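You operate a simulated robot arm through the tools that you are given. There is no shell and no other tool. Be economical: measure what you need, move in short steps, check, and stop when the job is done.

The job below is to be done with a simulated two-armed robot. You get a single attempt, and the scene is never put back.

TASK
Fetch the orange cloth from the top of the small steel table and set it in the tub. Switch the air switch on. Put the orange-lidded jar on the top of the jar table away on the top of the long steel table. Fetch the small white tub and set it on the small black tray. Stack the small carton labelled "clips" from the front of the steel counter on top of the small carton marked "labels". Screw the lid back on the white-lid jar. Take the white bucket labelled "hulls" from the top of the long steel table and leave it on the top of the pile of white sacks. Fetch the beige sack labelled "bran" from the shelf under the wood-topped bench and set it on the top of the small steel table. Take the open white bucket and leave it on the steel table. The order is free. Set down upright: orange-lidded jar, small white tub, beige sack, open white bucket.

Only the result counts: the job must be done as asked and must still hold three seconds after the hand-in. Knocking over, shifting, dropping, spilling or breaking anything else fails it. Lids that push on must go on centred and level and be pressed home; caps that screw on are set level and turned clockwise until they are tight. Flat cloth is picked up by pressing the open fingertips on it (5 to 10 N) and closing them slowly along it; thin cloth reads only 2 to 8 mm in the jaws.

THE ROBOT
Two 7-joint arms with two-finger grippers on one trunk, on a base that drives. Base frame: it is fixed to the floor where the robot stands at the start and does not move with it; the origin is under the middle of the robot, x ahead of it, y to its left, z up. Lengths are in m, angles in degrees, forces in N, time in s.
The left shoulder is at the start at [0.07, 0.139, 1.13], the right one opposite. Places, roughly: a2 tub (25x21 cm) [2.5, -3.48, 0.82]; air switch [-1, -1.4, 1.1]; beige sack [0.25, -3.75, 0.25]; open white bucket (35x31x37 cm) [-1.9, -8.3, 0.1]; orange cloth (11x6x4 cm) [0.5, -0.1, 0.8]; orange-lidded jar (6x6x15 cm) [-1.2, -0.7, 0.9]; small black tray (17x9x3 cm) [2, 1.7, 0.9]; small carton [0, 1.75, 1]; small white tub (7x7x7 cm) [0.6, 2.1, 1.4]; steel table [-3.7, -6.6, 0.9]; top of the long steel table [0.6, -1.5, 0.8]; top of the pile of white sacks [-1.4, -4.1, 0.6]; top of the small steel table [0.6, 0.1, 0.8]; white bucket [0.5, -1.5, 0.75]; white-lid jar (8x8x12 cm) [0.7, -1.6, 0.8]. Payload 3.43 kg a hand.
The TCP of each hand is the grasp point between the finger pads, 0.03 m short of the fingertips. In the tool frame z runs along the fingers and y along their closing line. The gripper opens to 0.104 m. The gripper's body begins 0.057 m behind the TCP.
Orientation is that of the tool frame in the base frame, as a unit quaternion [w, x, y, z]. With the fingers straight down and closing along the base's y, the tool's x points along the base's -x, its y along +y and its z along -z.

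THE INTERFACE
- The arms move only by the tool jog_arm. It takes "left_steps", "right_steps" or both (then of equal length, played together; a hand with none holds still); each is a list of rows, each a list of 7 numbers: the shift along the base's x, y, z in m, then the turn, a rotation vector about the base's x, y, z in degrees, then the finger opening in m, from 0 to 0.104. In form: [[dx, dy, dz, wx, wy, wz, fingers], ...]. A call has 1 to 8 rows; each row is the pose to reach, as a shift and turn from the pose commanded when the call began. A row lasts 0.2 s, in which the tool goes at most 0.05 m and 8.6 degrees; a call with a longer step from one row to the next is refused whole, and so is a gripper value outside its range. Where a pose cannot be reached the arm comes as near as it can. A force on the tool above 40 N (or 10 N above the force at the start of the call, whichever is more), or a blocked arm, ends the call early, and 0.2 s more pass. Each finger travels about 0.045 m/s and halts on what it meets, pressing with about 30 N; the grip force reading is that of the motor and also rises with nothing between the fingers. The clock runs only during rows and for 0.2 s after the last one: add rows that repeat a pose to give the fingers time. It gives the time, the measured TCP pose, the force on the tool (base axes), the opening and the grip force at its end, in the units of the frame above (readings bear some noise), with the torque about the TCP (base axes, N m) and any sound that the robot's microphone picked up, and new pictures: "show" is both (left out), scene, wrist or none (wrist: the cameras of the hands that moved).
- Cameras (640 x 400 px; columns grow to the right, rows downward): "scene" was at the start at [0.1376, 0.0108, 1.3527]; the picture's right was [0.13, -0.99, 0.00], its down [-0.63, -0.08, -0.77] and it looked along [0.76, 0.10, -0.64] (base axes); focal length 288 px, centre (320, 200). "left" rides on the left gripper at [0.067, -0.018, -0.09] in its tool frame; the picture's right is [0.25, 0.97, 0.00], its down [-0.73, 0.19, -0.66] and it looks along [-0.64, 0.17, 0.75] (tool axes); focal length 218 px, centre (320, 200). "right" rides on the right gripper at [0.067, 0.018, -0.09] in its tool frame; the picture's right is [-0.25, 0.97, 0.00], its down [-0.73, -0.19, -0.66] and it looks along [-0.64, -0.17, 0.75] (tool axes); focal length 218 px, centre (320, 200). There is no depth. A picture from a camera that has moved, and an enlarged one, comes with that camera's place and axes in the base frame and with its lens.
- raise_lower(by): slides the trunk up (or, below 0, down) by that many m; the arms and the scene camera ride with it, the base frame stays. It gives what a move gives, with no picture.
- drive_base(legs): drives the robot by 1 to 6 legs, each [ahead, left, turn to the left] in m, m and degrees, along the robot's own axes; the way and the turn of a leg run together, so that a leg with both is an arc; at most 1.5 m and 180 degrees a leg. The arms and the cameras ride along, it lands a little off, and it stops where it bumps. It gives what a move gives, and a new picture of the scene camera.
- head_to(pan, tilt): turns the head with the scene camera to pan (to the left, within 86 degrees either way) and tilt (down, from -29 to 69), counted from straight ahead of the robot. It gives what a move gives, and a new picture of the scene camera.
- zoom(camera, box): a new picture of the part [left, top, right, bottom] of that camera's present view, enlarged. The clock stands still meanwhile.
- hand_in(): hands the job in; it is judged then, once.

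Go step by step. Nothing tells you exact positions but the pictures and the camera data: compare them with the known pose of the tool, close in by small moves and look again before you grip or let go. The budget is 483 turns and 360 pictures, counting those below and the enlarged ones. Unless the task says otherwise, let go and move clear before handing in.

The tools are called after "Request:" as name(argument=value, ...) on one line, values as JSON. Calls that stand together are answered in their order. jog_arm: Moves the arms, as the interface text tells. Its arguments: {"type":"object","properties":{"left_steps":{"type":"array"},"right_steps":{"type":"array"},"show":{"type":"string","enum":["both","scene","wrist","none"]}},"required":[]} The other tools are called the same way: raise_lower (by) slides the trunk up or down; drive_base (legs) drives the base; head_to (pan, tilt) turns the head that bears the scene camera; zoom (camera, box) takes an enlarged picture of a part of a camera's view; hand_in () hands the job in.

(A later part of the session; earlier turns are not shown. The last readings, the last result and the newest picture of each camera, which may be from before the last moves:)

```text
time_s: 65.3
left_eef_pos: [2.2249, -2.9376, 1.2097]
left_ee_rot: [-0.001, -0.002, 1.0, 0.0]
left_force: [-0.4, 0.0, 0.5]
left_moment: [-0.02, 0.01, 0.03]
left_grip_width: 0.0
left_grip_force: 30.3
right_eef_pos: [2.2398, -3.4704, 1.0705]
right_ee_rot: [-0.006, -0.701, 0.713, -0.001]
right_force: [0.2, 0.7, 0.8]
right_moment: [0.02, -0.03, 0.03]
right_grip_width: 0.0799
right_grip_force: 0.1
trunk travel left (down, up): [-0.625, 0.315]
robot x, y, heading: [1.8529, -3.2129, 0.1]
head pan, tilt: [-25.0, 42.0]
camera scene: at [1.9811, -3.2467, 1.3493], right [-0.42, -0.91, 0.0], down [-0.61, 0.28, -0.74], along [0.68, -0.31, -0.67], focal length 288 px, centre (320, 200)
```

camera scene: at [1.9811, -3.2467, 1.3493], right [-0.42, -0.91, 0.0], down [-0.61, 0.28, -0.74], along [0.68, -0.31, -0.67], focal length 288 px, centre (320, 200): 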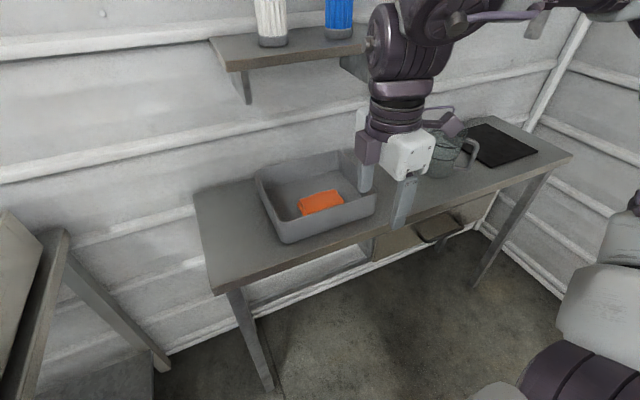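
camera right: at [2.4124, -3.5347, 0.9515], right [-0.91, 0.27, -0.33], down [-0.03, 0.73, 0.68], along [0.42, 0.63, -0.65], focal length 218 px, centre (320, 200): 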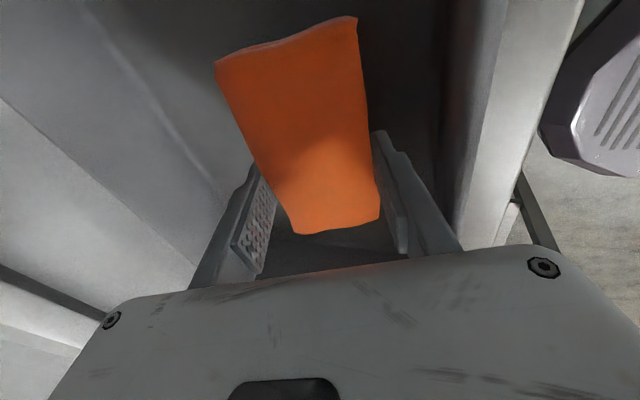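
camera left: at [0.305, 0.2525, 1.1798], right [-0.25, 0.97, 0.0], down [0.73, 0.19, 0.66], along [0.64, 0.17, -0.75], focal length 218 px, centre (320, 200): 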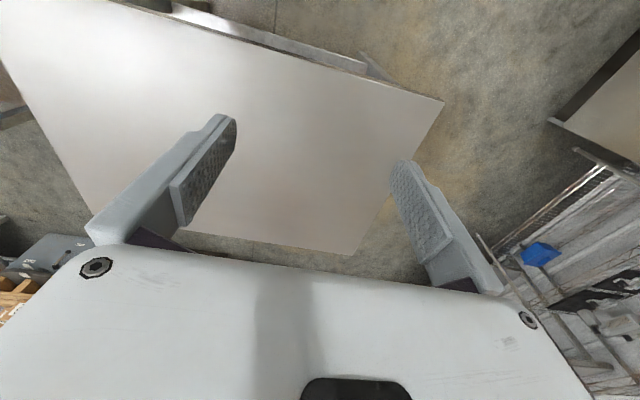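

The cloth is in the tub. Next I go to the wood bench for the beige sack.

Request:
drive_base(legs=[[-0.25, 0.5, 0], [-1.3, 0, 0], [0, 0, -90]])

Request:
head_to(pan=0, tilt=40)

```text
time_s: 78.5
left_eef_pos: [0.5799, -3.0888, 1.2104]
left_ee_rot: [-0.001, 0.713, 0.701, 0.001]
left_force: [-0.5, -0.5, -0.2]
left_moment: [0.01, -0.02, -0.04]
left_grip_width: 0.0002
left_grip_force: 29.6
right_eef_pos: [0.0503, -3.0909, 1.0704]
right_ee_rot: [-0.003, 0.019, 1.0, 0.003]
right_force: [0.9, 0.6, -0.3]
right_moment: [0.0, 0.0, 0.01]
right_grip_width: 0.08
right_grip_force: 0.1
trunk travel left (down, up): [-0.625, 0.315]
robot x, y, heading: [0.3159, -2.7126, -91.4]
head pan, tilt: [-25.0, 42.0]
camera scene: at [0.2811, -2.8357, 1.3491], right [-0.9, 0.44, 0.0], down [0.29, 0.6, -0.74], along [-0.33, -0.67, -0.67], focal length 288 px, centre (320, 200)
```

scene: 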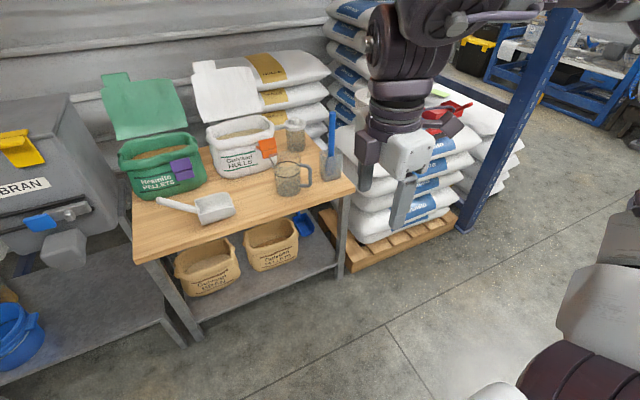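

```text
time_s: 79.4
left_eef_pos: [0.581, -3.0896, 1.2083]
left_ee_rot: [-0.002, 0.713, 0.701, 0.002]
left_force: [-0.1, -0.2, -0.2]
left_moment: [0.03, -0.01, -0.01]
left_grip_width: 0.0
left_grip_force: 30.0
right_eef_pos: [0.05, -3.0925, 1.07]
right_ee_rot: [-0.004, 0.019, 1.0, 0.004]
right_force: [-0.1, 0.2, 0.1]
right_moment: [-0.05, -0.01, -0.01]
right_grip_width: 0.0798
right_grip_force: 0.1
trunk travel left (down, up): [-0.625, 0.315]
robot x, y, heading: [0.3162, -2.7095, -91.2]
head pan, tilt: [0.0, 40.0]
camera scene: at [0.3161, -2.8456, 1.352], right [-1.0, 0.02, 0.0], down [0.01, 0.64, -0.77], along [-0.02, -0.77, -0.64], focal length 288 px, centre (320, 200)
```

scene: 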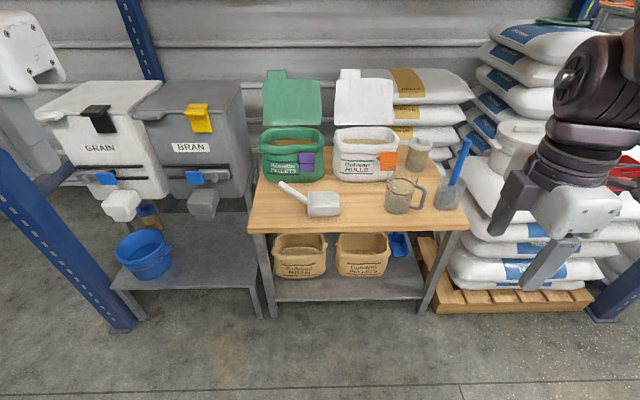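

Request:
zoom(camera="scene", box=[240, 210, 430, 330])

Request:
zoom(camera="scene", box=[440, 0, 640, 330])

```text
3.33 times, centred on (335, 270) of scene
camera zoom: at [0.3161, -2.8456, 1.352], right [-1.0, 0.02, 0.0], down [0.01, 0.64, -0.77], along [-0.02, -0.77, -0.64], focal length 962 px, centre (270, -33)
```

zoom: 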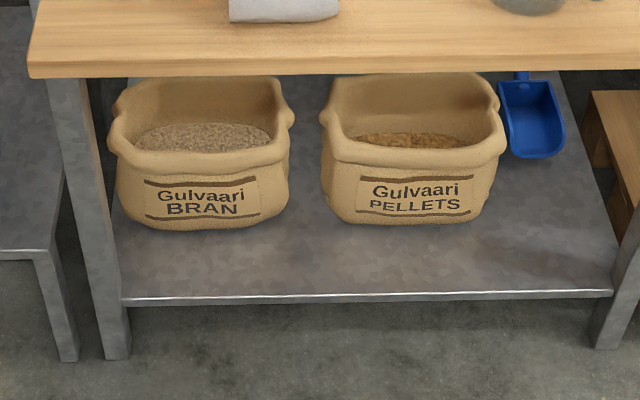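

```text
1.21 times, centred on (540, 165) of scene
camera zoom: at [0.3161, -2.8456, 1.352], right [-1.0, 0.02, 0.0], down [0.01, 0.64, -0.77], along [-0.02, -0.77, -0.64], focal length 350 px, centre (53, 242)
```

zoom: 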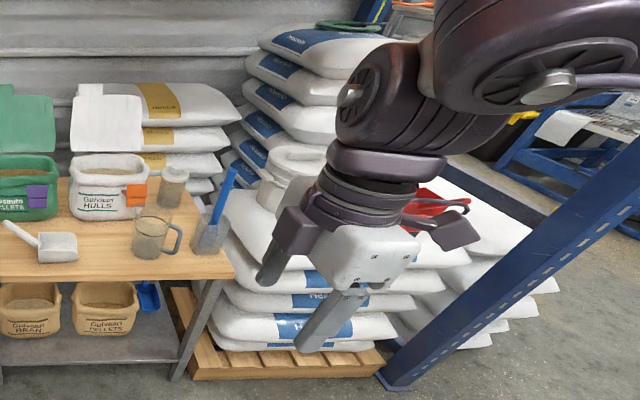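

The beige "BRAN" sack is the left one on the shelf, with its front rim near [0.39, -3.67, 0.34]. I line up with the right hand, which already closes fore-aft, and lower the trunk.

Request:
drive_base(legs=[[0.2, 0.26, 1.2]])

Request:
jog_arm(left_steps=[[0, 0.03, 0, 0, 0, 0, 0], [0, 0.06, 0, 0, 0, 0, 0], [0, 0.1, 0, 0, 0, 0, 0]], right_steps=[[0, 0.01, 0, 0, 0, 0, 0.08], [0, 0.02, 0, 0, 0, 0, 0.08], [0, 0.03, 0, 0, 0, 0, 0.08]], show="none")

Request:
raise_lower(by=-0.5)

Request:
head_to(pan=-15, tilt=35)

```text
time_s: 81.5
left_eef_pos: [0.845, -3.286, 1.2101]
left_ee_rot: [0.0, 0.709, 0.706, 0.001]
left_force: [-0.3, 0.4, -0.5]
left_moment: [-0.01, -0.02, -0.03]
left_grip_width: 0.0
left_grip_force: 30.0
right_eef_pos: [0.3158, -3.2976, 1.0699]
right_ee_rot: [-0.004, 0.011, 1.0, 0.003]
right_force: [-0.5, 0.5, -1.5]
right_moment: [0.0, 0.0, 0.04]
right_grip_width: 0.0801
right_grip_force: 0.1
trunk travel left (down, up): [-0.625, 0.315]
robot x, y, heading: [0.5741, -2.9121, -90.3]
head pan, tilt: [0.0, 40.0]
camera scene: at [0.5763, -3.0471, 1.3521], right [-1.0, 0.0, 0.0], down [0.0, 0.64, -0.77], along [0.0, -0.77, -0.64], focal length 288 px, centre (320, 200)
```

scene: 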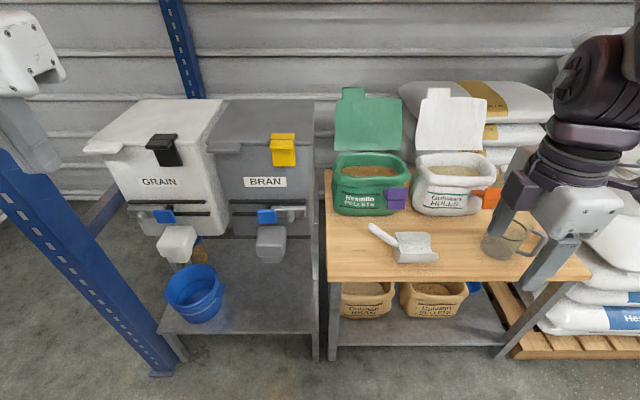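

```text
time_s: 82.3
left_eef_pos: [0.8167, -3.1942, 1.181]
left_ee_rot: [0.0, 0.707, 0.707, 0.0]
left_force: [-0.1, 0.6, -0.2]
left_moment: [-0.05, 0.0, 0.0]
left_grip_width: 0.0002
left_grip_force: 29.8
left hand out of reach, approached as far as the arm can: row 1, 2, 3
right_eef_pos: [0.3162, -3.2663, 1.0706]
right_ee_rot: [-0.004, 0.01, 1.0, 0.003]
right_force: [0.1, -0.1, -0.1]
right_moment: [-0.02, 0.01, -0.01]
right_grip_width: 0.0798
right_grip_force: 0.1
trunk travel left (down, up): [-0.625, 0.315]
robot x, y, heading: [0.5766, -2.9148, -90.1]
head pan, tilt: [0.0, 40.0]
```

```text
refused: -0.5 is not a number from -0.4 to 0.4
```

```text
time_s: 83.1
left_eef_pos: [0.8152, -3.1959, 1.1803]
left_ee_rot: [-0.002, 0.708, 0.706, 0.002]
left_force: [0.4, -0.1, 0.3]
left_moment: [0.03, -0.01, 0.01]
left_grip_width: 0.0001
left_grip_force: 30.3
right_eef_pos: [0.3149, -3.2678, 1.0699]
right_ee_rot: [-0.003, 0.011, 1.0, 0.004]
right_force: [0.8, 0.7, 0.0]
right_moment: [0.0, 0.02, 0.02]
right_grip_width: 0.0798
right_grip_force: 0.0
trunk travel left (down, up): [-0.625, 0.315]
robot x, y, heading: [0.5746, -2.91, -90.2]
head pan, tilt: [-15.0, 35.0]
camera scene: at [0.5541, -3.0479, 1.3595], right [-0.97, 0.26, 0.0], down [0.15, 0.55, -0.82], along [-0.21, -0.79, -0.57], focal length 288 px, centre (320, 200)
```

scene: 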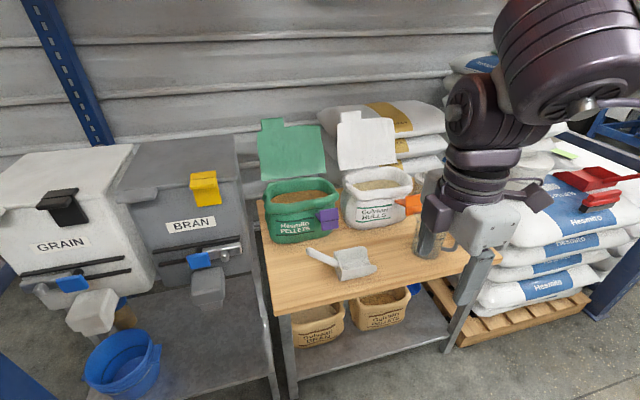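

The bench top is low, about 0.62 m with its front edge at y≈-3.55. I lower the trunk in two parts.

Request:
raise_lower(by=-0.4)

Request:
raise_lower(by=-0.15)

Request:
head_to(pan=-15, tilt=25)

```text
time_s: 86.9
left_eef_pos: [0.816, -3.1951, 0.781]
left_ee_rot: [-0.001, 0.708, 0.706, 0.001]
left_force: [0.1, 0.6, -0.6]
left_moment: [-0.07, 0.03, 0.01]
left_grip_width: 0.0
left_grip_force: 30.4
right_eef_pos: [0.3157, -3.2677, 0.6711]
right_ee_rot: [-0.002, 0.011, 1.0, 0.003]
right_force: [0.2, -0.2, 0.4]
right_moment: [-0.01, 0.0, 0.05]
right_grip_width: 0.08
right_grip_force: 0.1
trunk travel left (down, up): [-0.225, 0.715]
robot x, y, heading: [0.576, -2.9107, -90.3]
head pan, tilt: [-15.0, 35.0]
```

```text
time_s: 88.7
left_eef_pos: [0.8158, -3.1965, 0.631]
left_ee_rot: [-0.001, 0.708, 0.706, 0.001]
left_force: [0.4, 0.7, 0.3]
left_moment: [0.05, -0.01, 0.02]
left_grip_width: 0.0
left_grip_force: 29.9
right_eef_pos: [0.315, -3.2669, 0.52]
right_ee_rot: [-0.004, 0.01, 1.0, 0.004]
right_force: [0.1, -0.1, 0.1]
right_moment: [-0.02, 0.02, 0.02]
right_grip_width: 0.0797
right_grip_force: 0.2
trunk travel left (down, up): [-0.075, 0.865]
robot x, y, heading: [0.5738, -2.9104, -90.3]
head pan, tilt: [-15.0, 35.0]
```

```text
time_s: 89.4
left_eef_pos: [0.8154, -3.1952, 0.6316]
left_ee_rot: [-0.002, 0.708, 0.706, 0.001]
left_force: [0.2, 0.9, -0.6]
left_moment: [0.01, -0.01, -0.01]
left_grip_width: 0.0
left_grip_force: 29.7
right_eef_pos: [0.3173, -3.2681, 0.5201]
right_ee_rot: [-0.004, 0.009, 1.0, 0.003]
right_force: [-0.3, 0.1, 0.7]
right_moment: [0.03, 0.0, -0.04]
right_grip_width: 0.0803
right_grip_force: 0.0
trunk travel left (down, up): [-0.075, 0.865]
robot x, y, heading: [0.577, -2.9114, -90.3]
head pan, tilt: [-15.0, 25.0]
camera scene: at [0.5532, -3.0513, 0.8253], right [-0.97, 0.26, 0.0], down [0.11, 0.41, -0.91], along [-0.24, -0.87, -0.42], focal length 288 px, centre (320, 200)
```

scene: 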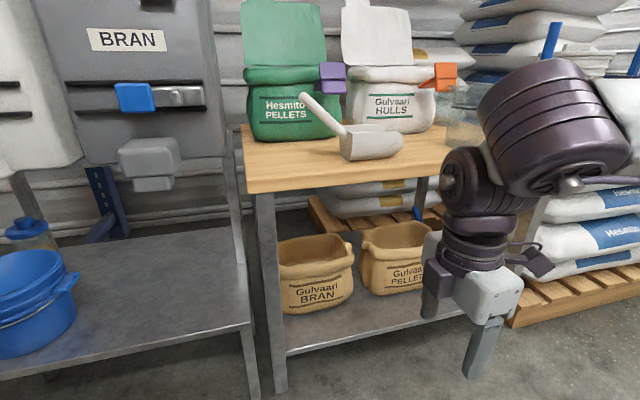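

The sack spans x 0.27–0.50 with its front wall at y≈-3.66 and rim z≈0.28. I drive a bit nearer and tip the right hand to slip under the bench edge.

Request:
drive_base(legs=[[0.14, 0, 0.2]])

Request:
jog_arm(right_steps=[[0.01, 0, -0.02, -5, 0, 0, 0.1], [0.02, 0, -0.04, -10, 0, 0, 0.1], [0.03, 0, -0.06, -15, 0, 0, 0.1], [0.04, 0, -0.08, -20, 0, 0, 0.1], [0.05, 0, -0.09, -25, 0, 0, 0.1], [0.06, 0, -0.1, -30, 0, 0, 0.1], [0.07, 0, -0.11, -34, 0, 0, 0.1], [0.07, 0, -0.12, -38, 0, 0, 0.1]], show="both")

```text
time_s: 90.7
left_eef_pos: [0.8173, -3.3347, 0.6304]
left_ee_rot: [-0.002, 0.706, 0.708, 0.002]
left_force: [0.1, 0.0, 0.0]
left_moment: [0.01, -0.03, -0.02]
left_grip_width: 0.0
left_grip_force: 30.2
right_eef_pos: [0.318, -3.4101, 0.5203]
right_ee_rot: [-0.003, 0.008, 1.0, 0.004]
right_force: [0.0, -0.2, -0.1]
right_moment: [-0.03, 0.03, 0.03]
right_grip_width: 0.0802
right_grip_force: 0.1
trunk travel left (down, up): [-0.075, 0.865]
robot x, y, heading: [0.5733, -3.0515, -89.8]
head pan, tilt: [-15.0, 25.0]
camera scene: at [0.5539, -3.1919, 0.8253], right [-0.97, 0.26, 0.0], down [0.11, 0.41, -0.91], along [-0.23, -0.88, -0.42], focal length 288 px, centre (320, 200)
```

scene: 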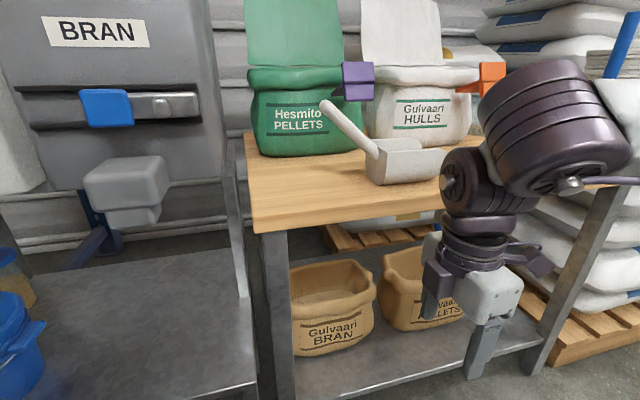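

```text
time_s: 92.5
left_eef_pos: [0.817, -3.3358, 0.6302]
left_ee_rot: [-0.001, 0.706, 0.708, 0.002]
left_force: [0.4, 1.0, 0.2]
left_moment: [0.0, 0.01, -0.01]
left_grip_width: 0.0
left_grip_force: 30.1
right_eef_pos: [0.4047, -3.51, 0.3972]
right_ee_rot: [-0.002, 0.009, 0.947, -0.321]
right_force: [0.3, 0.1, 0.9]
right_moment: [0.0, 0.0, 0.0]
right_grip_width: 0.1
right_grip_force: 0.1
right hand out of reach, approached as far as the arm can: row 2, 3, 4, 5, 6, 7, 8
trunk travel left (down, up): [-0.075, 0.865]
robot x, y, heading: [0.5731, -3.0524, -89.7]
head pan, tilt: [-15.0, 25.0]
camera scene: at [0.554, -3.192, 0.8253], right [-0.97, 0.26, 0.0], down [0.11, 0.41, -0.91], along [-0.23, -0.88, -0.42], focal length 288 px, centre (320, 200)
camera right: at [0.3389, -3.4393, 0.4564], right [0.27, 0.76, -0.59], down [0.73, 0.24, 0.64], along [0.63, -0.6, -0.49], focal length 218 px, centre (320, 200)
```

scene: 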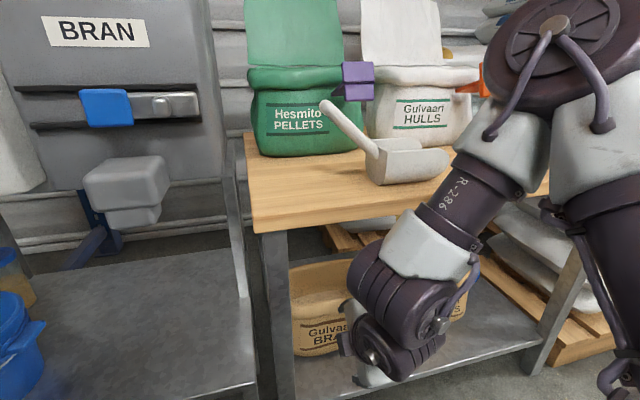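
right: 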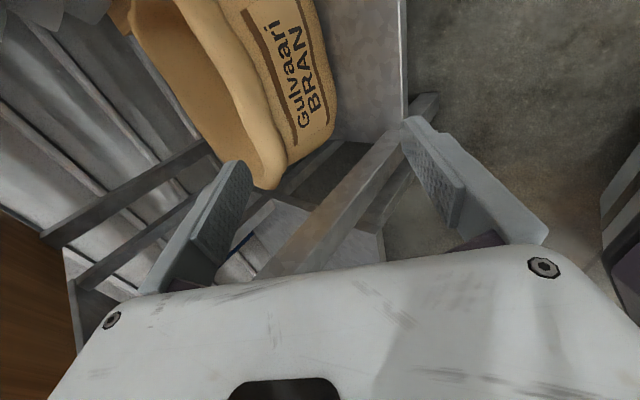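

The hand is placed, but the forearm would come close to the bench edge. I back off so the arm reaches in straighter.

Request:
drive_base(legs=[[-0.12, 0, 0]])

Request:
jog_arm(right_steps=[[-0.005, -0.03, -0.01, 0, 0, 0, 0.1], [-0.01, -0.06, -0.02, 0, 0, 0, 0.1], [-0.015, -0.1, -0.025, 0, 0, 0, 0.1], [-0.02, -0.14, -0.03, 0, 0, 0, 0.1], [-0.02, -0.18, -0.035, 0, 0, 0, 0.1]], show="both")

```text
time_s: 93.8
left_eef_pos: [0.8174, -3.214, 0.6319]
left_ee_rot: [-0.001, 0.706, 0.708, 0.001]
left_force: [0.2, -0.9, 0.2]
left_moment: [0.01, -0.01, -0.01]
left_grip_width: 0.0002
left_grip_force: 29.9
right_eef_pos: [0.4042, -3.3883, 0.398]
right_ee_rot: [-0.001, 0.01, 0.947, -0.322]
right_force: [-0.1, 0.1, -0.1]
right_moment: [-0.02, 0.0, -0.01]
right_grip_width: 0.0999
right_grip_force: 0.1
trunk travel left (down, up): [-0.075, 0.865]
robot x, y, heading: [0.5742, -2.9307, -89.9]
head pan, tilt: [-15.0, 25.0]
camera scene: at [0.5536, -3.0708, 0.8254], right [-0.97, 0.26, 0.0], down [0.11, 0.41, -0.91], along [-0.23, -0.88, -0.42], focal length 288 px, centre (320, 200)
```

scene: 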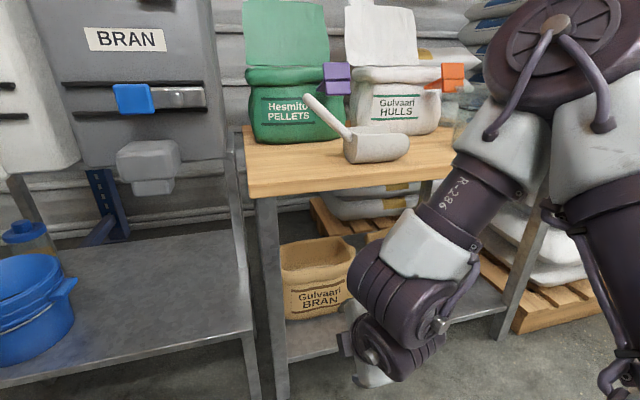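

```text
time_s: 95.0
left_eef_pos: [0.8173, -3.214, 0.6314]
left_ee_rot: [-0.001, 0.706, 0.708, 0.001]
left_force: [-0.8, -0.2, 0.2]
left_moment: [-0.03, 0.01, -0.02]
left_grip_width: 0.0002
left_grip_force: 29.6
right_eef_pos: [0.3849, -3.5691, 0.362]
right_ee_rot: [-0.002, 0.01, 0.947, -0.321]
right_force: [0.4, 0.0, 0.2]
right_moment: [0.04, -0.01, 0.02]
right_grip_width: 0.1001
right_grip_force: 0.1
trunk travel left (down, up): [-0.075, 0.865]
robot x, y, heading: [0.5744, -2.9314, -89.8]
head pan, tilt: [-15.0, 25.0]
camera scene: at [0.5534, -3.071, 0.8254], right [-0.97, 0.26, 0.0], down [0.11, 0.41, -0.91], along [-0.23, -0.88, -0.42], focal length 288 px, centre (320, 200)
camera right: at [0.3176, -3.4984, 0.4222], right [0.27, 0.76, -0.59], down [0.73, 0.23, 0.64], along [0.63, -0.6, -0.5], focal length 218 px, centre (320, 200)
```

scene: 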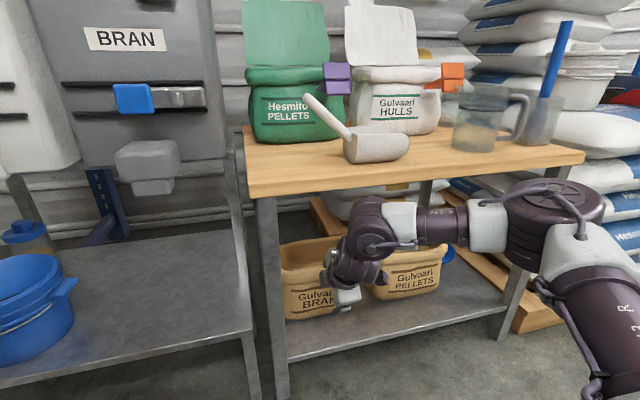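
right: 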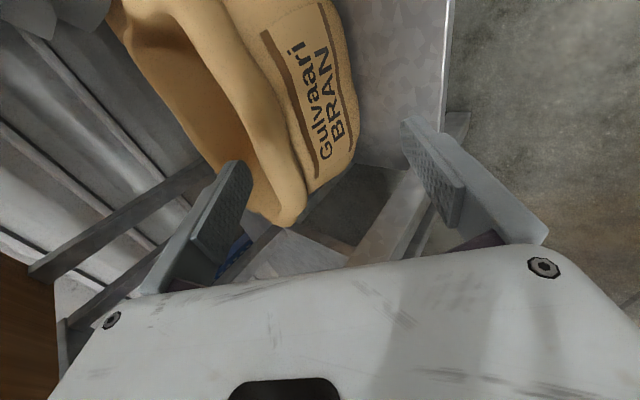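

The arm now reaches in low. I judge the front rim to be at y≈-3.685, z≈0.315, so I move the fingers over it.

Request:
jog_arm(right_steps=[[0, -0.04, -0.003, 0, 0, 0, 0.08], [0, -0.086, -0.007, 0, 0, 0, 0.08], [0, -0.086, -0.007, 0, 0, 0, 0.08]], show="both")

```text
time_s: 95.8
left_eef_pos: [0.8166, -3.2148, 0.631]
left_ee_rot: [-0.002, 0.706, 0.708, 0.002]
left_force: [0.2, -0.1, 0.3]
left_moment: [-0.04, 0.02, -0.01]
left_grip_width: 0.0
left_grip_force: 30.0
right_eef_pos: [0.3854, -3.6528, 0.3503]
right_ee_rot: [0.0, 0.008, 0.948, -0.319]
right_force: [0.1, 0.9, -0.3]
right_moment: [0.02, 0.01, 0.01]
right_grip_width: 0.0798
right_grip_force: 0.0
trunk travel left (down, up): [-0.075, 0.865]
robot x, y, heading: [0.5752, -2.9312, -90.0]
head pan, tilt: [-15.0, 25.0]
camera scene: at [0.5532, -3.0719, 0.8246], right [-0.97, 0.26, 0.0], down [0.11, 0.41, -0.91], along [-0.23, -0.87, -0.42], focal length 288 px, centre (320, 200)
camera right: at [0.3189, -3.5834, 0.4105], right [0.27, 0.77, -0.58], down [0.73, 0.23, 0.64], along [0.63, -0.6, -0.5], focal length 218 px, centre (320, 200)
```

scene: 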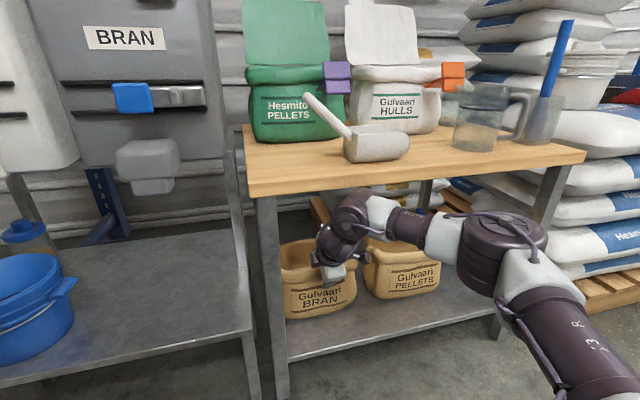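
right: 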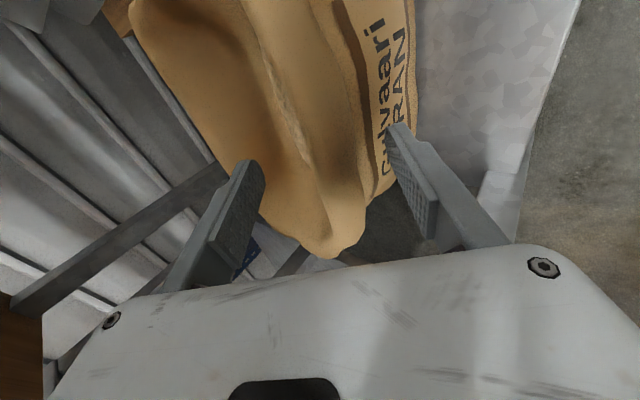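

The rim lies between the fingers. I lower over it.

Request:
jog_arm(right_steps=[[0, -0.004, -0.02, 0, 0, 0, 0.08], [0, -0.008, -0.035, 0, 0, 0, 0.08], [0, -0.012, -0.05, 0, 0, 0, 0.08]], show="both")

```text
time_s: 96.6
left_eef_pos: [0.8174, -3.215, 0.6305]
left_ee_rot: [-0.001, 0.706, 0.708, 0.002]
left_force: [0.4, 0.2, 0.2]
left_moment: [0.01, 0.01, 0.0]
left_grip_width: 0.0
left_grip_force: 29.7
right_eef_pos: [0.3839, -3.667, 0.3047]
right_ee_rot: [-0.002, 0.01, 0.947, -0.321]
right_force: [1.4, 0.0, -1.2]
right_moment: [-0.02, 0.01, -0.02]
right_grip_width: 0.0798
right_grip_force: 0.1
trunk travel left (down, up): [-0.075, 0.865]
robot x, y, heading: [0.5757, -2.9316, -90.0]
head pan, tilt: [-15.0, 25.0]
camera scene: at [0.5535, -3.0711, 0.8254], right [-0.97, 0.26, 0.0], down [0.11, 0.41, -0.91], along [-0.23, -0.88, -0.42], focal length 288 px, centre (320, 200)
camera right: at [0.318, -3.5959, 0.3648], right [0.27, 0.76, -0.59], down [0.73, 0.23, 0.64], along [0.63, -0.6, -0.49], focal length 218 px, centre (320, 200)
```

scene: 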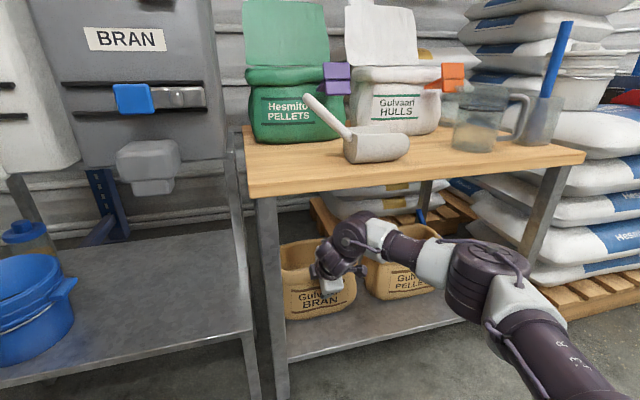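
right: 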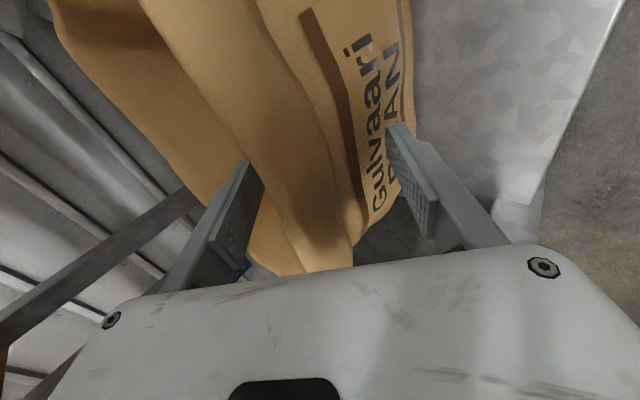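

Request:
jog_arm(right_steps=[[0, -0.005, -0.012, 0, 0, 0, 0.08], [0, -0.008, -0.022, 0, 0, 0, 0.08], [0, -0.008, -0.022, 0, 0, 0, 0.06], [0, -0.008, -0.022, 0, 0, 0, 0.04], [0, -0.008, -0.022, 0, 0, 0, 0.02], [0, -0.008, -0.022, 0, 0, 0, 0.01], [0, -0.008, -0.022, 0, 0, 0, 0.0], [0, -0.008, -0.022, 0, 0, 0, 0.0]], show="both")

```text
time_s: 98.4
left_eef_pos: [0.8162, -3.2146, 0.6308]
left_ee_rot: [-0.001, 0.706, 0.708, 0.001]
left_force: [-0.1, -0.1, -0.2]
left_moment: [0.02, -0.01, 0.01]
left_grip_width: 0.0
left_grip_force: 30.2
right_eef_pos: [0.3836, -3.6741, 0.2812]
right_ee_rot: [-0.001, 0.01, 0.948, -0.319]
right_force: [-0.3, 0.7, -8.8]
right_moment: [0.8, 0.05, 0.04]
right_grip_width: 0.0138
right_grip_force: 29.6
trunk travel left (down, up): [-0.075, 0.865]
robot x, y, heading: [0.5735, -2.9325, -89.8]
head pan, tilt: [-15.0, 25.0]
camera scene: at [0.5533, -3.0721, 0.8251], right [-0.97, 0.26, 0.0], down [0.11, 0.41, -0.91], along [-0.23, -0.88, -0.42], focal length 288 px, centre (320, 200)
camera right: at [0.3179, -3.6045, 0.3411], right [0.27, 0.76, -0.59], down [0.73, 0.23, 0.64], along [0.63, -0.6, -0.5], focal length 218 px, centre (320, 200)
```

scene: 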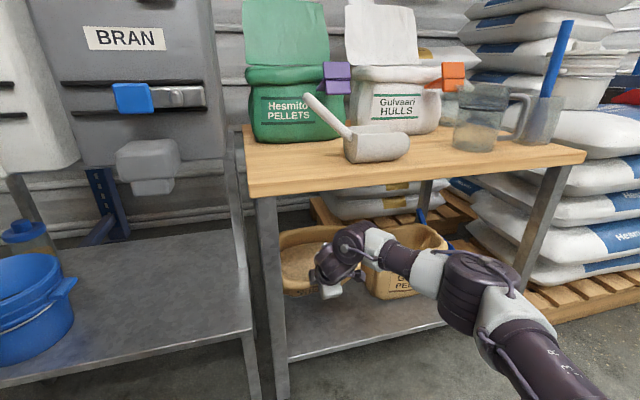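
right: 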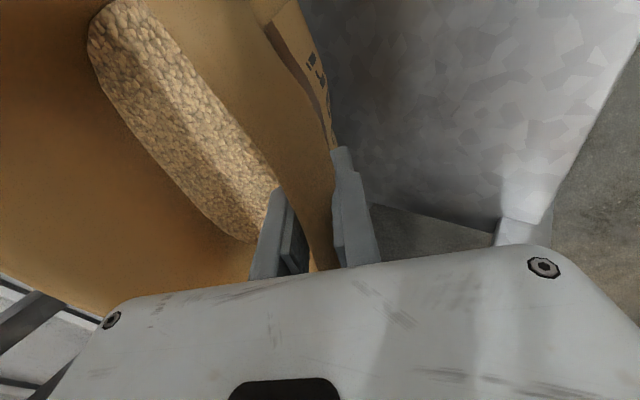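

The fingers have the sack's wall, and it has tipped to line up with the pads. I lift a little and back straight out from under the bench before levelling it.

Request:
raise_lower(by=0.03)

Request:
drive_base(legs=[[-0.1, 0, 0]])

```text
time_s: 99.1
left_eef_pos: [0.8166, -3.2158, 0.6605]
left_ee_rot: [-0.002, 0.706, 0.708, 0.002]
left_force: [-0.7, 0.4, 0.0]
left_moment: [0.05, 0.02, 0.01]
left_grip_width: 0.0
left_grip_force: 30.0
right_eef_pos: [0.3845, -3.6751, 0.3115]
right_ee_rot: [-0.001, 0.009, 0.948, -0.319]
right_force: [-0.5, -0.2, -8.7]
right_moment: [0.77, 0.04, 0.0]
right_grip_width: 0.0138
right_grip_force: 30.4
trunk travel left (down, up): [-0.105, 0.835]
robot x, y, heading: [0.5761, -2.9325, -89.9]
head pan, tilt: [-15.0, 25.0]
```

```text
time_s: 100.3
left_eef_pos: [0.8174, -3.1165, 0.6614]
left_ee_rot: [-0.002, 0.706, 0.708, 0.002]
left_force: [-0.2, 0.0, -0.6]
left_moment: [-0.01, 0.0, -0.01]
left_grip_width: 0.0
left_grip_force: 30.1
right_eef_pos: [0.3837, -3.5752, 0.3115]
right_ee_rot: [-0.002, 0.009, 0.948, -0.319]
right_force: [-1.2, -5.0, -9.1]
right_moment: [0.92, -0.15, -0.66]
right_grip_width: 0.0213
right_grip_force: 30.2
trunk travel left (down, up): [-0.105, 0.835]
robot x, y, heading: [0.5756, -2.8321, -89.8]
head pan, tilt: [-15.0, 25.0]
camera scene: at [0.553, -2.973, 0.8551], right [-0.97, 0.26, 0.0], down [0.11, 0.41, -0.91], along [-0.23, -0.87, -0.42], focal length 288 px, centre (320, 200)
```

scene: 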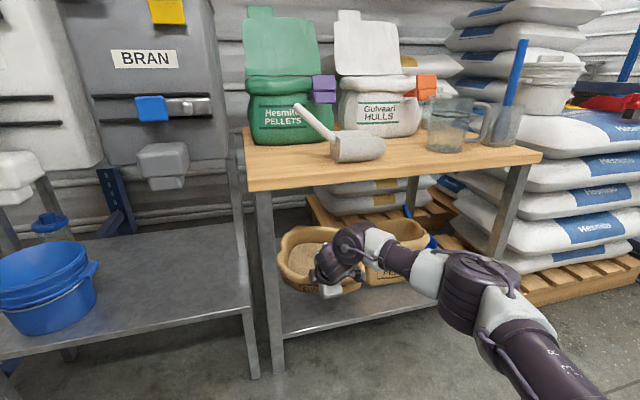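

Request:
zoom(camera="right", box=[0, 0, 640, 400])

Request:
zoom(camera="scene", box=[230, 180, 470, 330])

```text
1.00 times, centred on (320, 200) of right (not enlarged: the box is as wide or as high as the picture)
camera zoom: at [0.3172, -3.5053, 0.3712], right [0.27, 0.76, -0.59], down [0.73, 0.23, 0.64], along [0.63, -0.6, -0.5], focal length 218 px, centre (320, 200)
```

zoom: 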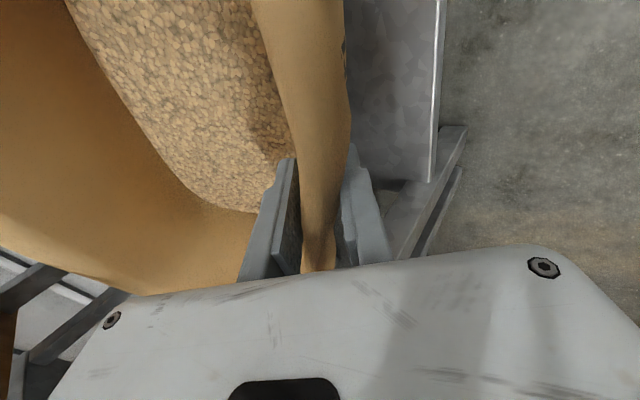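

```text
2.67 times, centred on (350, 255) of scene
camera zoom: at [0.553, -2.973, 0.8551], right [-0.97, 0.26, 0.0], down [0.11, 0.41, -0.91], along [-0.23, -0.87, -0.42], focal length 769 px, centre (240, 53)
```

zoom: 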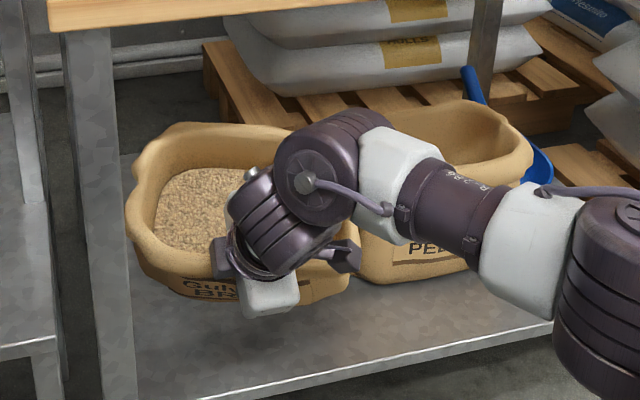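

The sack may be brushing the bench leg at its left. I shift it a little right and check the force.

Request:
jog_arm(right_steps=[[-0.008, 0, 0.008, 0, 0, 0, 0], [-0.015, 0, 0.015, 0, 0, 0, 0], [-0.015, 0, 0.015, 0, 0, 0, 0]], show="scene")

```text
time_s: 101.1
left_eef_pos: [0.8179, -3.1161, 0.6593]
left_ee_rot: [-0.001, 0.707, 0.707, 0.001]
left_force: [-0.1, -0.6, 0.9]
left_moment: [0.0, -0.05, -0.01]
left_grip_width: 0.0002
left_grip_force: 29.7
right_eef_pos: [0.3675, -3.5763, 0.3268]
right_ee_rot: [-0.002, 0.01, 0.948, -0.319]
right_force: [0.6, -0.6, -7.4]
right_moment: [0.83, -0.04, -0.01]
right_grip_width: 0.0138
right_grip_force: 30.2
trunk travel left (down, up): [-0.105, 0.835]
robot x, y, heading: [0.5729, -2.8322, -90.1]
head pan, tilt: [-15.0, 25.0]
camera scene: at [0.5532, -2.9726, 0.8552], right [-0.97, 0.26, 0.0], down [0.11, 0.41, -0.91], along [-0.23, -0.87, -0.42], focal length 288 px, centre (320, 200)
```

scene: 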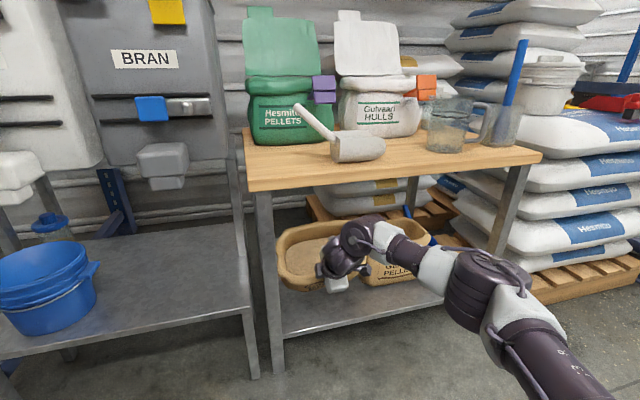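

It's free now, so the leg was the cause. I shift slightly more and continue in short backs.

Request:
jog_arm(right_steps=[[-0.01, 0.0, 0.01, 0, 0, 0, 0], [-0.01, 0.03, 0.01, 0, 0, 0, 0], [-0.012, 0.06, 0.01, 0, 0, 0, 0]], show="scene")

```text
time_s: 101.9
left_eef_pos: [0.816, -3.1148, 0.6619]
left_ee_rot: [-0.001, 0.707, 0.708, 0.001]
left_force: [0.1, 0.1, -0.1]
left_moment: [0.01, -0.03, -0.03]
left_grip_width: 0.0
left_grip_force: 30.0
right_eef_pos: [0.3566, -3.516, 0.337]
right_ee_rot: [0.0, 0.01, 0.947, -0.321]
right_force: [0.6, 0.0, -7.6]
right_moment: [0.78, -0.02, -0.02]
right_grip_width: 0.0137
right_grip_force: 30.9
trunk travel left (down, up): [-0.105, 0.835]
robot x, y, heading: [0.5715, -2.8338, -89.6]
head pan, tilt: [-15.0, 25.0]
camera scene: at [0.553, -2.9726, 0.8552], right [-0.97, 0.26, 0.0], down [0.11, 0.41, -0.91], along [-0.23, -0.88, -0.42], focal length 288 px, centre (320, 200)
```

scene: 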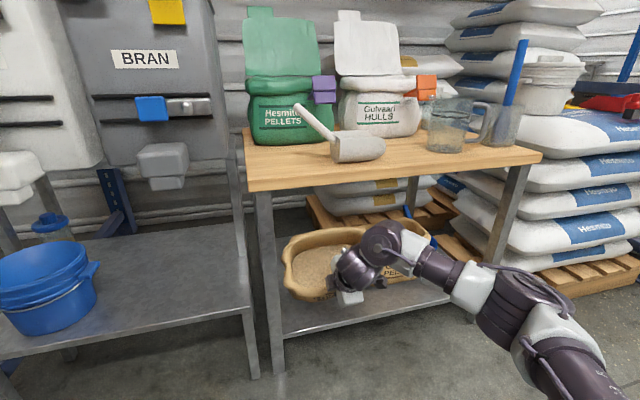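

Request:
drive_base(legs=[[-0.3, 0, 0]])

```text
time_s: 103.9
left_eef_pos: [0.8164, -2.8152, 0.6593]
left_ee_rot: [-0.001, 0.706, 0.709, 0.002]
left_force: [1.1, 0.0, 0.9]
left_moment: [0.04, -0.03, 0.02]
left_grip_width: 0.0002
left_grip_force: 30.1
right_eef_pos: [0.3571, -3.2159, 0.3358]
right_ee_rot: [-0.001, 0.009, 0.947, -0.32]
right_force: [-0.8, -0.5, -8.7]
right_moment: [0.8, -0.04, -0.01]
right_grip_width: 0.0136
right_grip_force: 29.3
trunk travel left (down, up): [-0.105, 0.835]
robot x, y, heading: [0.5726, -2.5323, -89.9]
head pan, tilt: [-15.0, 25.0]
camera scene: at [0.5528, -2.6719, 0.8552], right [-0.97, 0.26, 0.0], down [0.11, 0.41, -0.91], along [-0.23, -0.88, -0.42], focal length 288 px, centre (320, 200)
```

scene: 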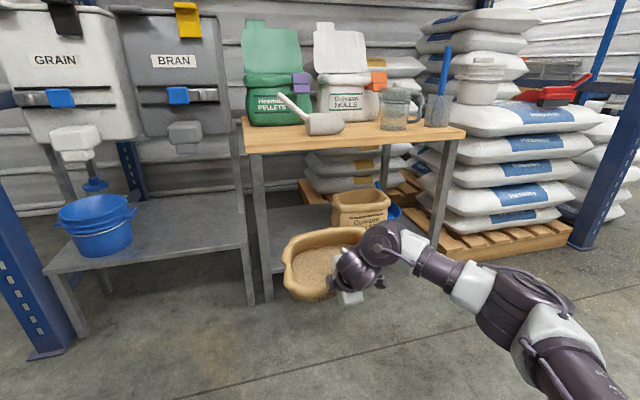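

Clear of the bench. Now I level the sack by turning the hand upright.

Request:
jog_arm(right_steps=[[0, 0, 0.02, 5, 0, 0, 0], [0, 0, 0.04, 10, 0, 0, 0], [0, 0, 0.06, 15, 0, 0, 0], [0, 0, 0.08, 20, 0, 0, 0], [0, 0, 0.1, 25, 0, 0, 0], [0, 0, 0.12, 30, 0, 0, 0], [0, 0, 0.14, 35, 0, 0, 0], [0, 0, 0.15, 38, 0, 0, 0]], show="both")

```text
time_s: 105.7
left_eef_pos: [0.8177, -2.8145, 0.6605]
left_ee_rot: [-0.002, 0.706, 0.708, 0.002]
left_force: [0.3, 0.3, 0.5]
left_moment: [0.02, 0.01, 0.01]
left_grip_width: 0.0
left_grip_force: 30.2
right_eef_pos: [0.3767, -3.1944, 0.4764]
right_ee_rot: [-0.004, 0.008, 1.0, -0.007]
right_force: [-0.6, 0.1, -7.7]
right_moment: [0.61, -0.01, 0.0]
right_grip_width: 0.0139
right_grip_force: 30.0
right hand out of reach, approached as far as the arm can: row 7, 8
trunk travel left (down, up): [-0.105, 0.835]
robot x, y, heading: [0.5709, -2.53, -89.7]
head pan, tilt: [-15.0, 25.0]
camera scene: at [0.5525, -2.6723, 0.8551], right [-0.97, 0.26, 0.0], down [0.11, 0.41, -0.91], along [-0.23, -0.88, -0.42], focal length 288 px, centre (320, 200)
camera right: at [0.3101, -3.1739, 0.5659], right [0.27, 0.96, -0.02], down [0.73, -0.19, 0.65], along [0.63, -0.19, -0.76], focal length 218 px, centre (320, 200)
```

scene: 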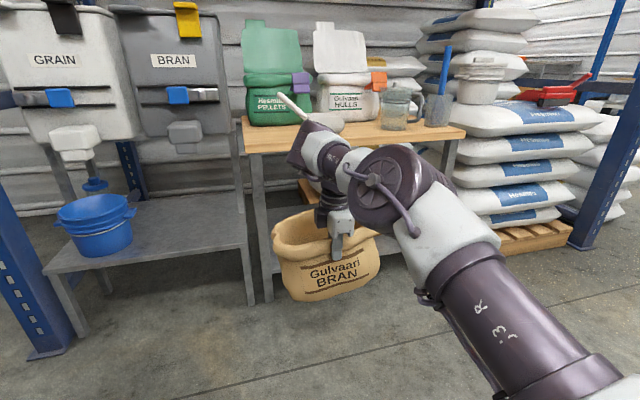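
right: 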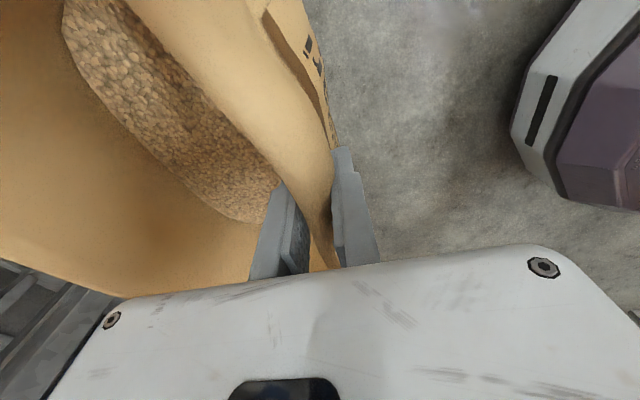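

The sack is level and held (about 0.8 kg). I raise the trunk and carry it back to the small table.

Request:
raise_lower(by=0.4)

Request:
raise_lower(by=0.25)

Request:
drive_base(legs=[[0, -0.92, 0], [-1.2, 0, 0], [-1.2, 0, 0]])

```text
time_s: 109.6
left_eef_pos: [0.8169, -2.8159, 1.0595]
left_ee_rot: [-0.001, 0.707, 0.707, 0.002]
left_force: [0.3, -0.1, -0.1]
left_moment: [-0.01, 0.05, 0.01]
left_grip_width: 0.0003
left_grip_force: 29.9
right_eef_pos: [0.3757, -3.1943, 0.8759]
right_ee_rot: [-0.003, 0.008, 1.0, -0.007]
right_force: [1.8, 0.1, -7.7]
right_moment: [0.63, 0.0, -0.01]
right_grip_width: 0.0138
right_grip_force: 30.1
trunk travel left (down, up): [-0.505, 0.435]
robot x, y, heading: [0.5725, -2.5318, -89.6]
head pan, tilt: [-15.0, 25.0]
```

```text
time_s: 112.1
left_eef_pos: [0.8166, -2.8153, 1.31]
left_ee_rot: [-0.001, 0.706, 0.708, 0.001]
left_force: [-0.8, 0.6, 0.3]
left_moment: [-0.04, 0.01, -0.01]
left_grip_width: 0.0
left_grip_force: 29.9
right_eef_pos: [0.3763, -3.1962, 1.127]
right_ee_rot: [-0.003, 0.008, 1.0, -0.007]
right_force: [0.1, -0.8, -8.9]
right_moment: [0.63, -0.04, -0.01]
right_grip_width: 0.0137
right_grip_force: 30.2
trunk travel left (down, up): [-0.755, 0.185]
robot x, y, heading: [0.5745, -2.5314, -89.6]
head pan, tilt: [-15.0, 25.0]
```

```text
time_s: 113.7
left_eef_pos: [0.7176, -2.8163, 1.3101]
left_ee_rot: [-0.002, 0.708, 0.707, 0.0]
left_force: [0.2, 0.6, -0.3]
left_moment: [0.0, 0.02, 0.03]
left_grip_width: 0.0
left_grip_force: 29.6
right_eef_pos: [0.2782, -3.1941, 1.1268]
right_ee_rot: [-0.004, 0.007, 1.0, -0.005]
right_force: [0.3, 0.4, -8.0]
right_moment: [0.6, 0.01, 0.0]
right_grip_width: 0.0138
right_grip_force: 30.2
trunk travel left (down, up): [-0.755, 0.185]
robot x, y, heading: [0.4703, -2.5328, -90.0]
head pan, tilt: [-15.0, 25.0]
stopped in leg 1: the robot was blocked; the commanded pose is now the measured one
camera scene: at [0.4551, -2.6732, 1.5055], right [-0.97, 0.26, 0.0], down [0.11, 0.41, -0.91], along [-0.24, -0.88, -0.42], focal length 288 px, centre (320, 200)
```

scene: 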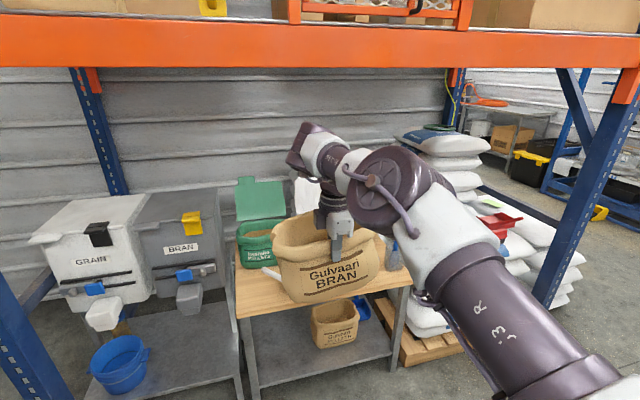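

The base bumped the end of the long table, so I move ahead a bit before sliding sideways.

Request:
drive_base(legs=[[0.17, 0, 0], [0, -0.8, 0]])

Request:
head_to(pan=80, tilt=30)

```text
time_s: 119.1
left_eef_pos: [-0.0858, -2.9896, 1.3103]
left_ee_rot: [-0.002, 0.707, 0.707, 0.001]
left_force: [1.0, -0.2, 0.4]
left_moment: [0.03, -0.03, 0.0]
left_grip_width: 0.0
left_grip_force: 30.1
right_eef_pos: [-0.5259, -3.3681, 1.1251]
right_ee_rot: [-0.004, 0.007, 1.0, -0.006]
right_force: [-1.2, -0.6, -8.1]
right_moment: [0.61, -0.04, -0.02]
right_grip_width: 0.0137
right_grip_force: 30.1
trunk travel left (down, up): [-0.755, 0.185]
robot x, y, heading: [-0.3304, -2.7063, -90.1]
head pan, tilt: [-15.0, 25.0]
camera scene: at [-0.3497, -2.8459, 1.5052], right [-0.97, 0.26, 0.0], down [0.11, 0.41, -0.91], along [-0.23, -0.87, -0.42], focal length 288 px, centre (320, 200)
```

scene: 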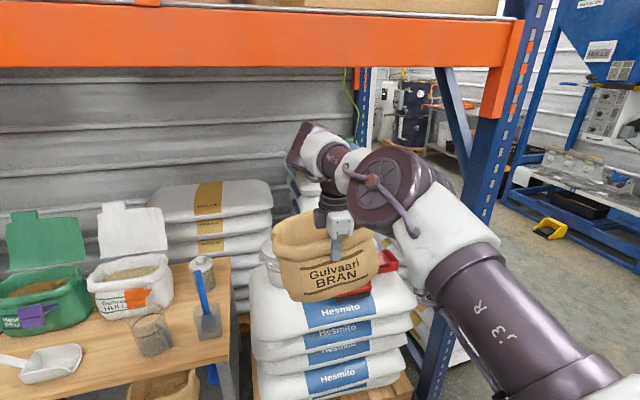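

```text
time_s: 120.8
left_eef_pos: [-0.0861, -2.9895, 1.3101]
left_ee_rot: [-0.003, 0.707, 0.707, 0.001]
left_force: [0.4, 0.0, -0.2]
left_moment: [-0.01, -0.02, -0.03]
left_grip_width: 0.0002
left_grip_force: 30.3
right_eef_pos: [-0.5265, -3.3672, 1.1251]
right_ee_rot: [-0.003, 0.008, 1.0, -0.006]
right_force: [-1.2, -0.3, -7.9]
right_moment: [0.61, -0.01, 0.01]
right_grip_width: 0.0137
right_grip_force: 30.0
trunk travel left (down, up): [-0.755, 0.185]
robot x, y, heading: [-0.3319, -2.7035, -89.9]
head pan, tilt: [80.0, 30.0]
camera scene: at [-0.2377, -2.7726, 1.4973], right [-0.17, -0.98, 0.0], down [-0.49, 0.09, -0.87], along [0.85, -0.15, -0.5], focal length 288 px, centre (320, 200)
```

scene: 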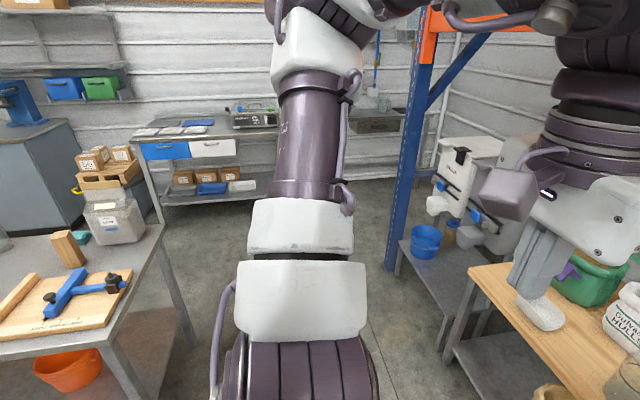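

All still in place. I back north along the aisle.

Request:
drive_base(legs=[[-1.3, 0, 0], [-1.3, 0, 0]])

Request:
head_to(pan=60, tilt=30)

```text
time_s: 133.4
left_eef_pos: [-0.0826, -0.393, 1.3096]
left_ee_rot: [-0.002, 0.707, 0.707, 0.001]
left_force: [0.0, 0.4, 0.6]
left_moment: [0.02, 0.02, 0.0]
left_grip_width: 0.0
left_grip_force: 29.8
right_eef_pos: [-0.5221, -0.7696, 1.1261]
right_ee_rot: [-0.003, 0.007, 1.0, -0.006]
right_force: [-0.1, 0.3, -7.8]
right_moment: [0.58, -0.02, 0.0]
right_grip_width: 0.0139
right_grip_force: 30.2
trunk travel left (down, up): [-0.755, 0.185]
robot x, y, heading: [-0.3237, -0.1088, -90.1]
head pan, tilt: [80.0, 30.0]
camera scene: at [-0.2332, -0.1758, 1.4973], right [-0.17, -0.98, 0.0], down [-0.49, 0.09, -0.87], along [0.85, -0.15, -0.5], focal length 288 px, centre (320, 200)
```

scene: 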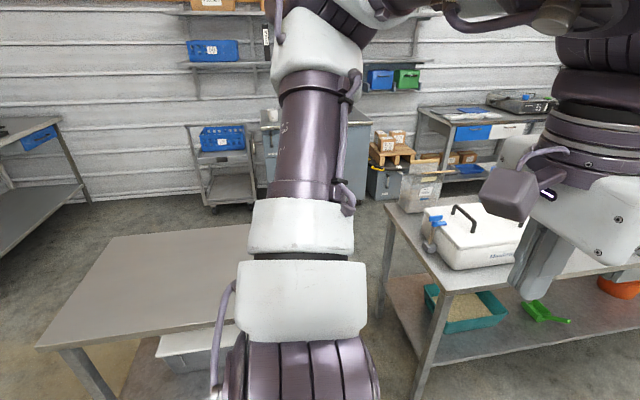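

```text
time_s: 134.2
left_eef_pos: [-0.082, -0.3922, 1.3097]
left_ee_rot: [-0.001, 0.707, 0.707, 0.0]
left_force: [-0.7, 0.3, 0.7]
left_moment: [-0.01, -0.04, -0.01]
left_grip_width: 0.0
left_grip_force: 30.1
right_eef_pos: [-0.5223, -0.7693, 1.1249]
right_ee_rot: [-0.003, 0.007, 1.0, -0.005]
right_force: [0.0, 0.7, -7.6]
right_moment: [0.57, -0.02, -0.02]
right_grip_width: 0.0137
right_grip_force: 30.0
trunk travel left (down, up): [-0.755, 0.185]
robot x, y, heading: [-0.3223, -0.1089, -89.9]
head pan, tilt: [60.0, 30.0]
camera scene: at [-0.2439, -0.2043, 1.4973], right [-0.5, -0.87, 0.0], down [-0.43, 0.25, -0.87], along [0.75, -0.43, -0.5], focal length 288 px, centre (320, 200)
```

scene: 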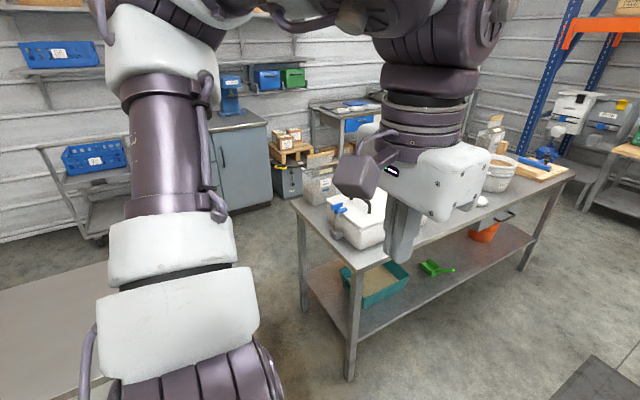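

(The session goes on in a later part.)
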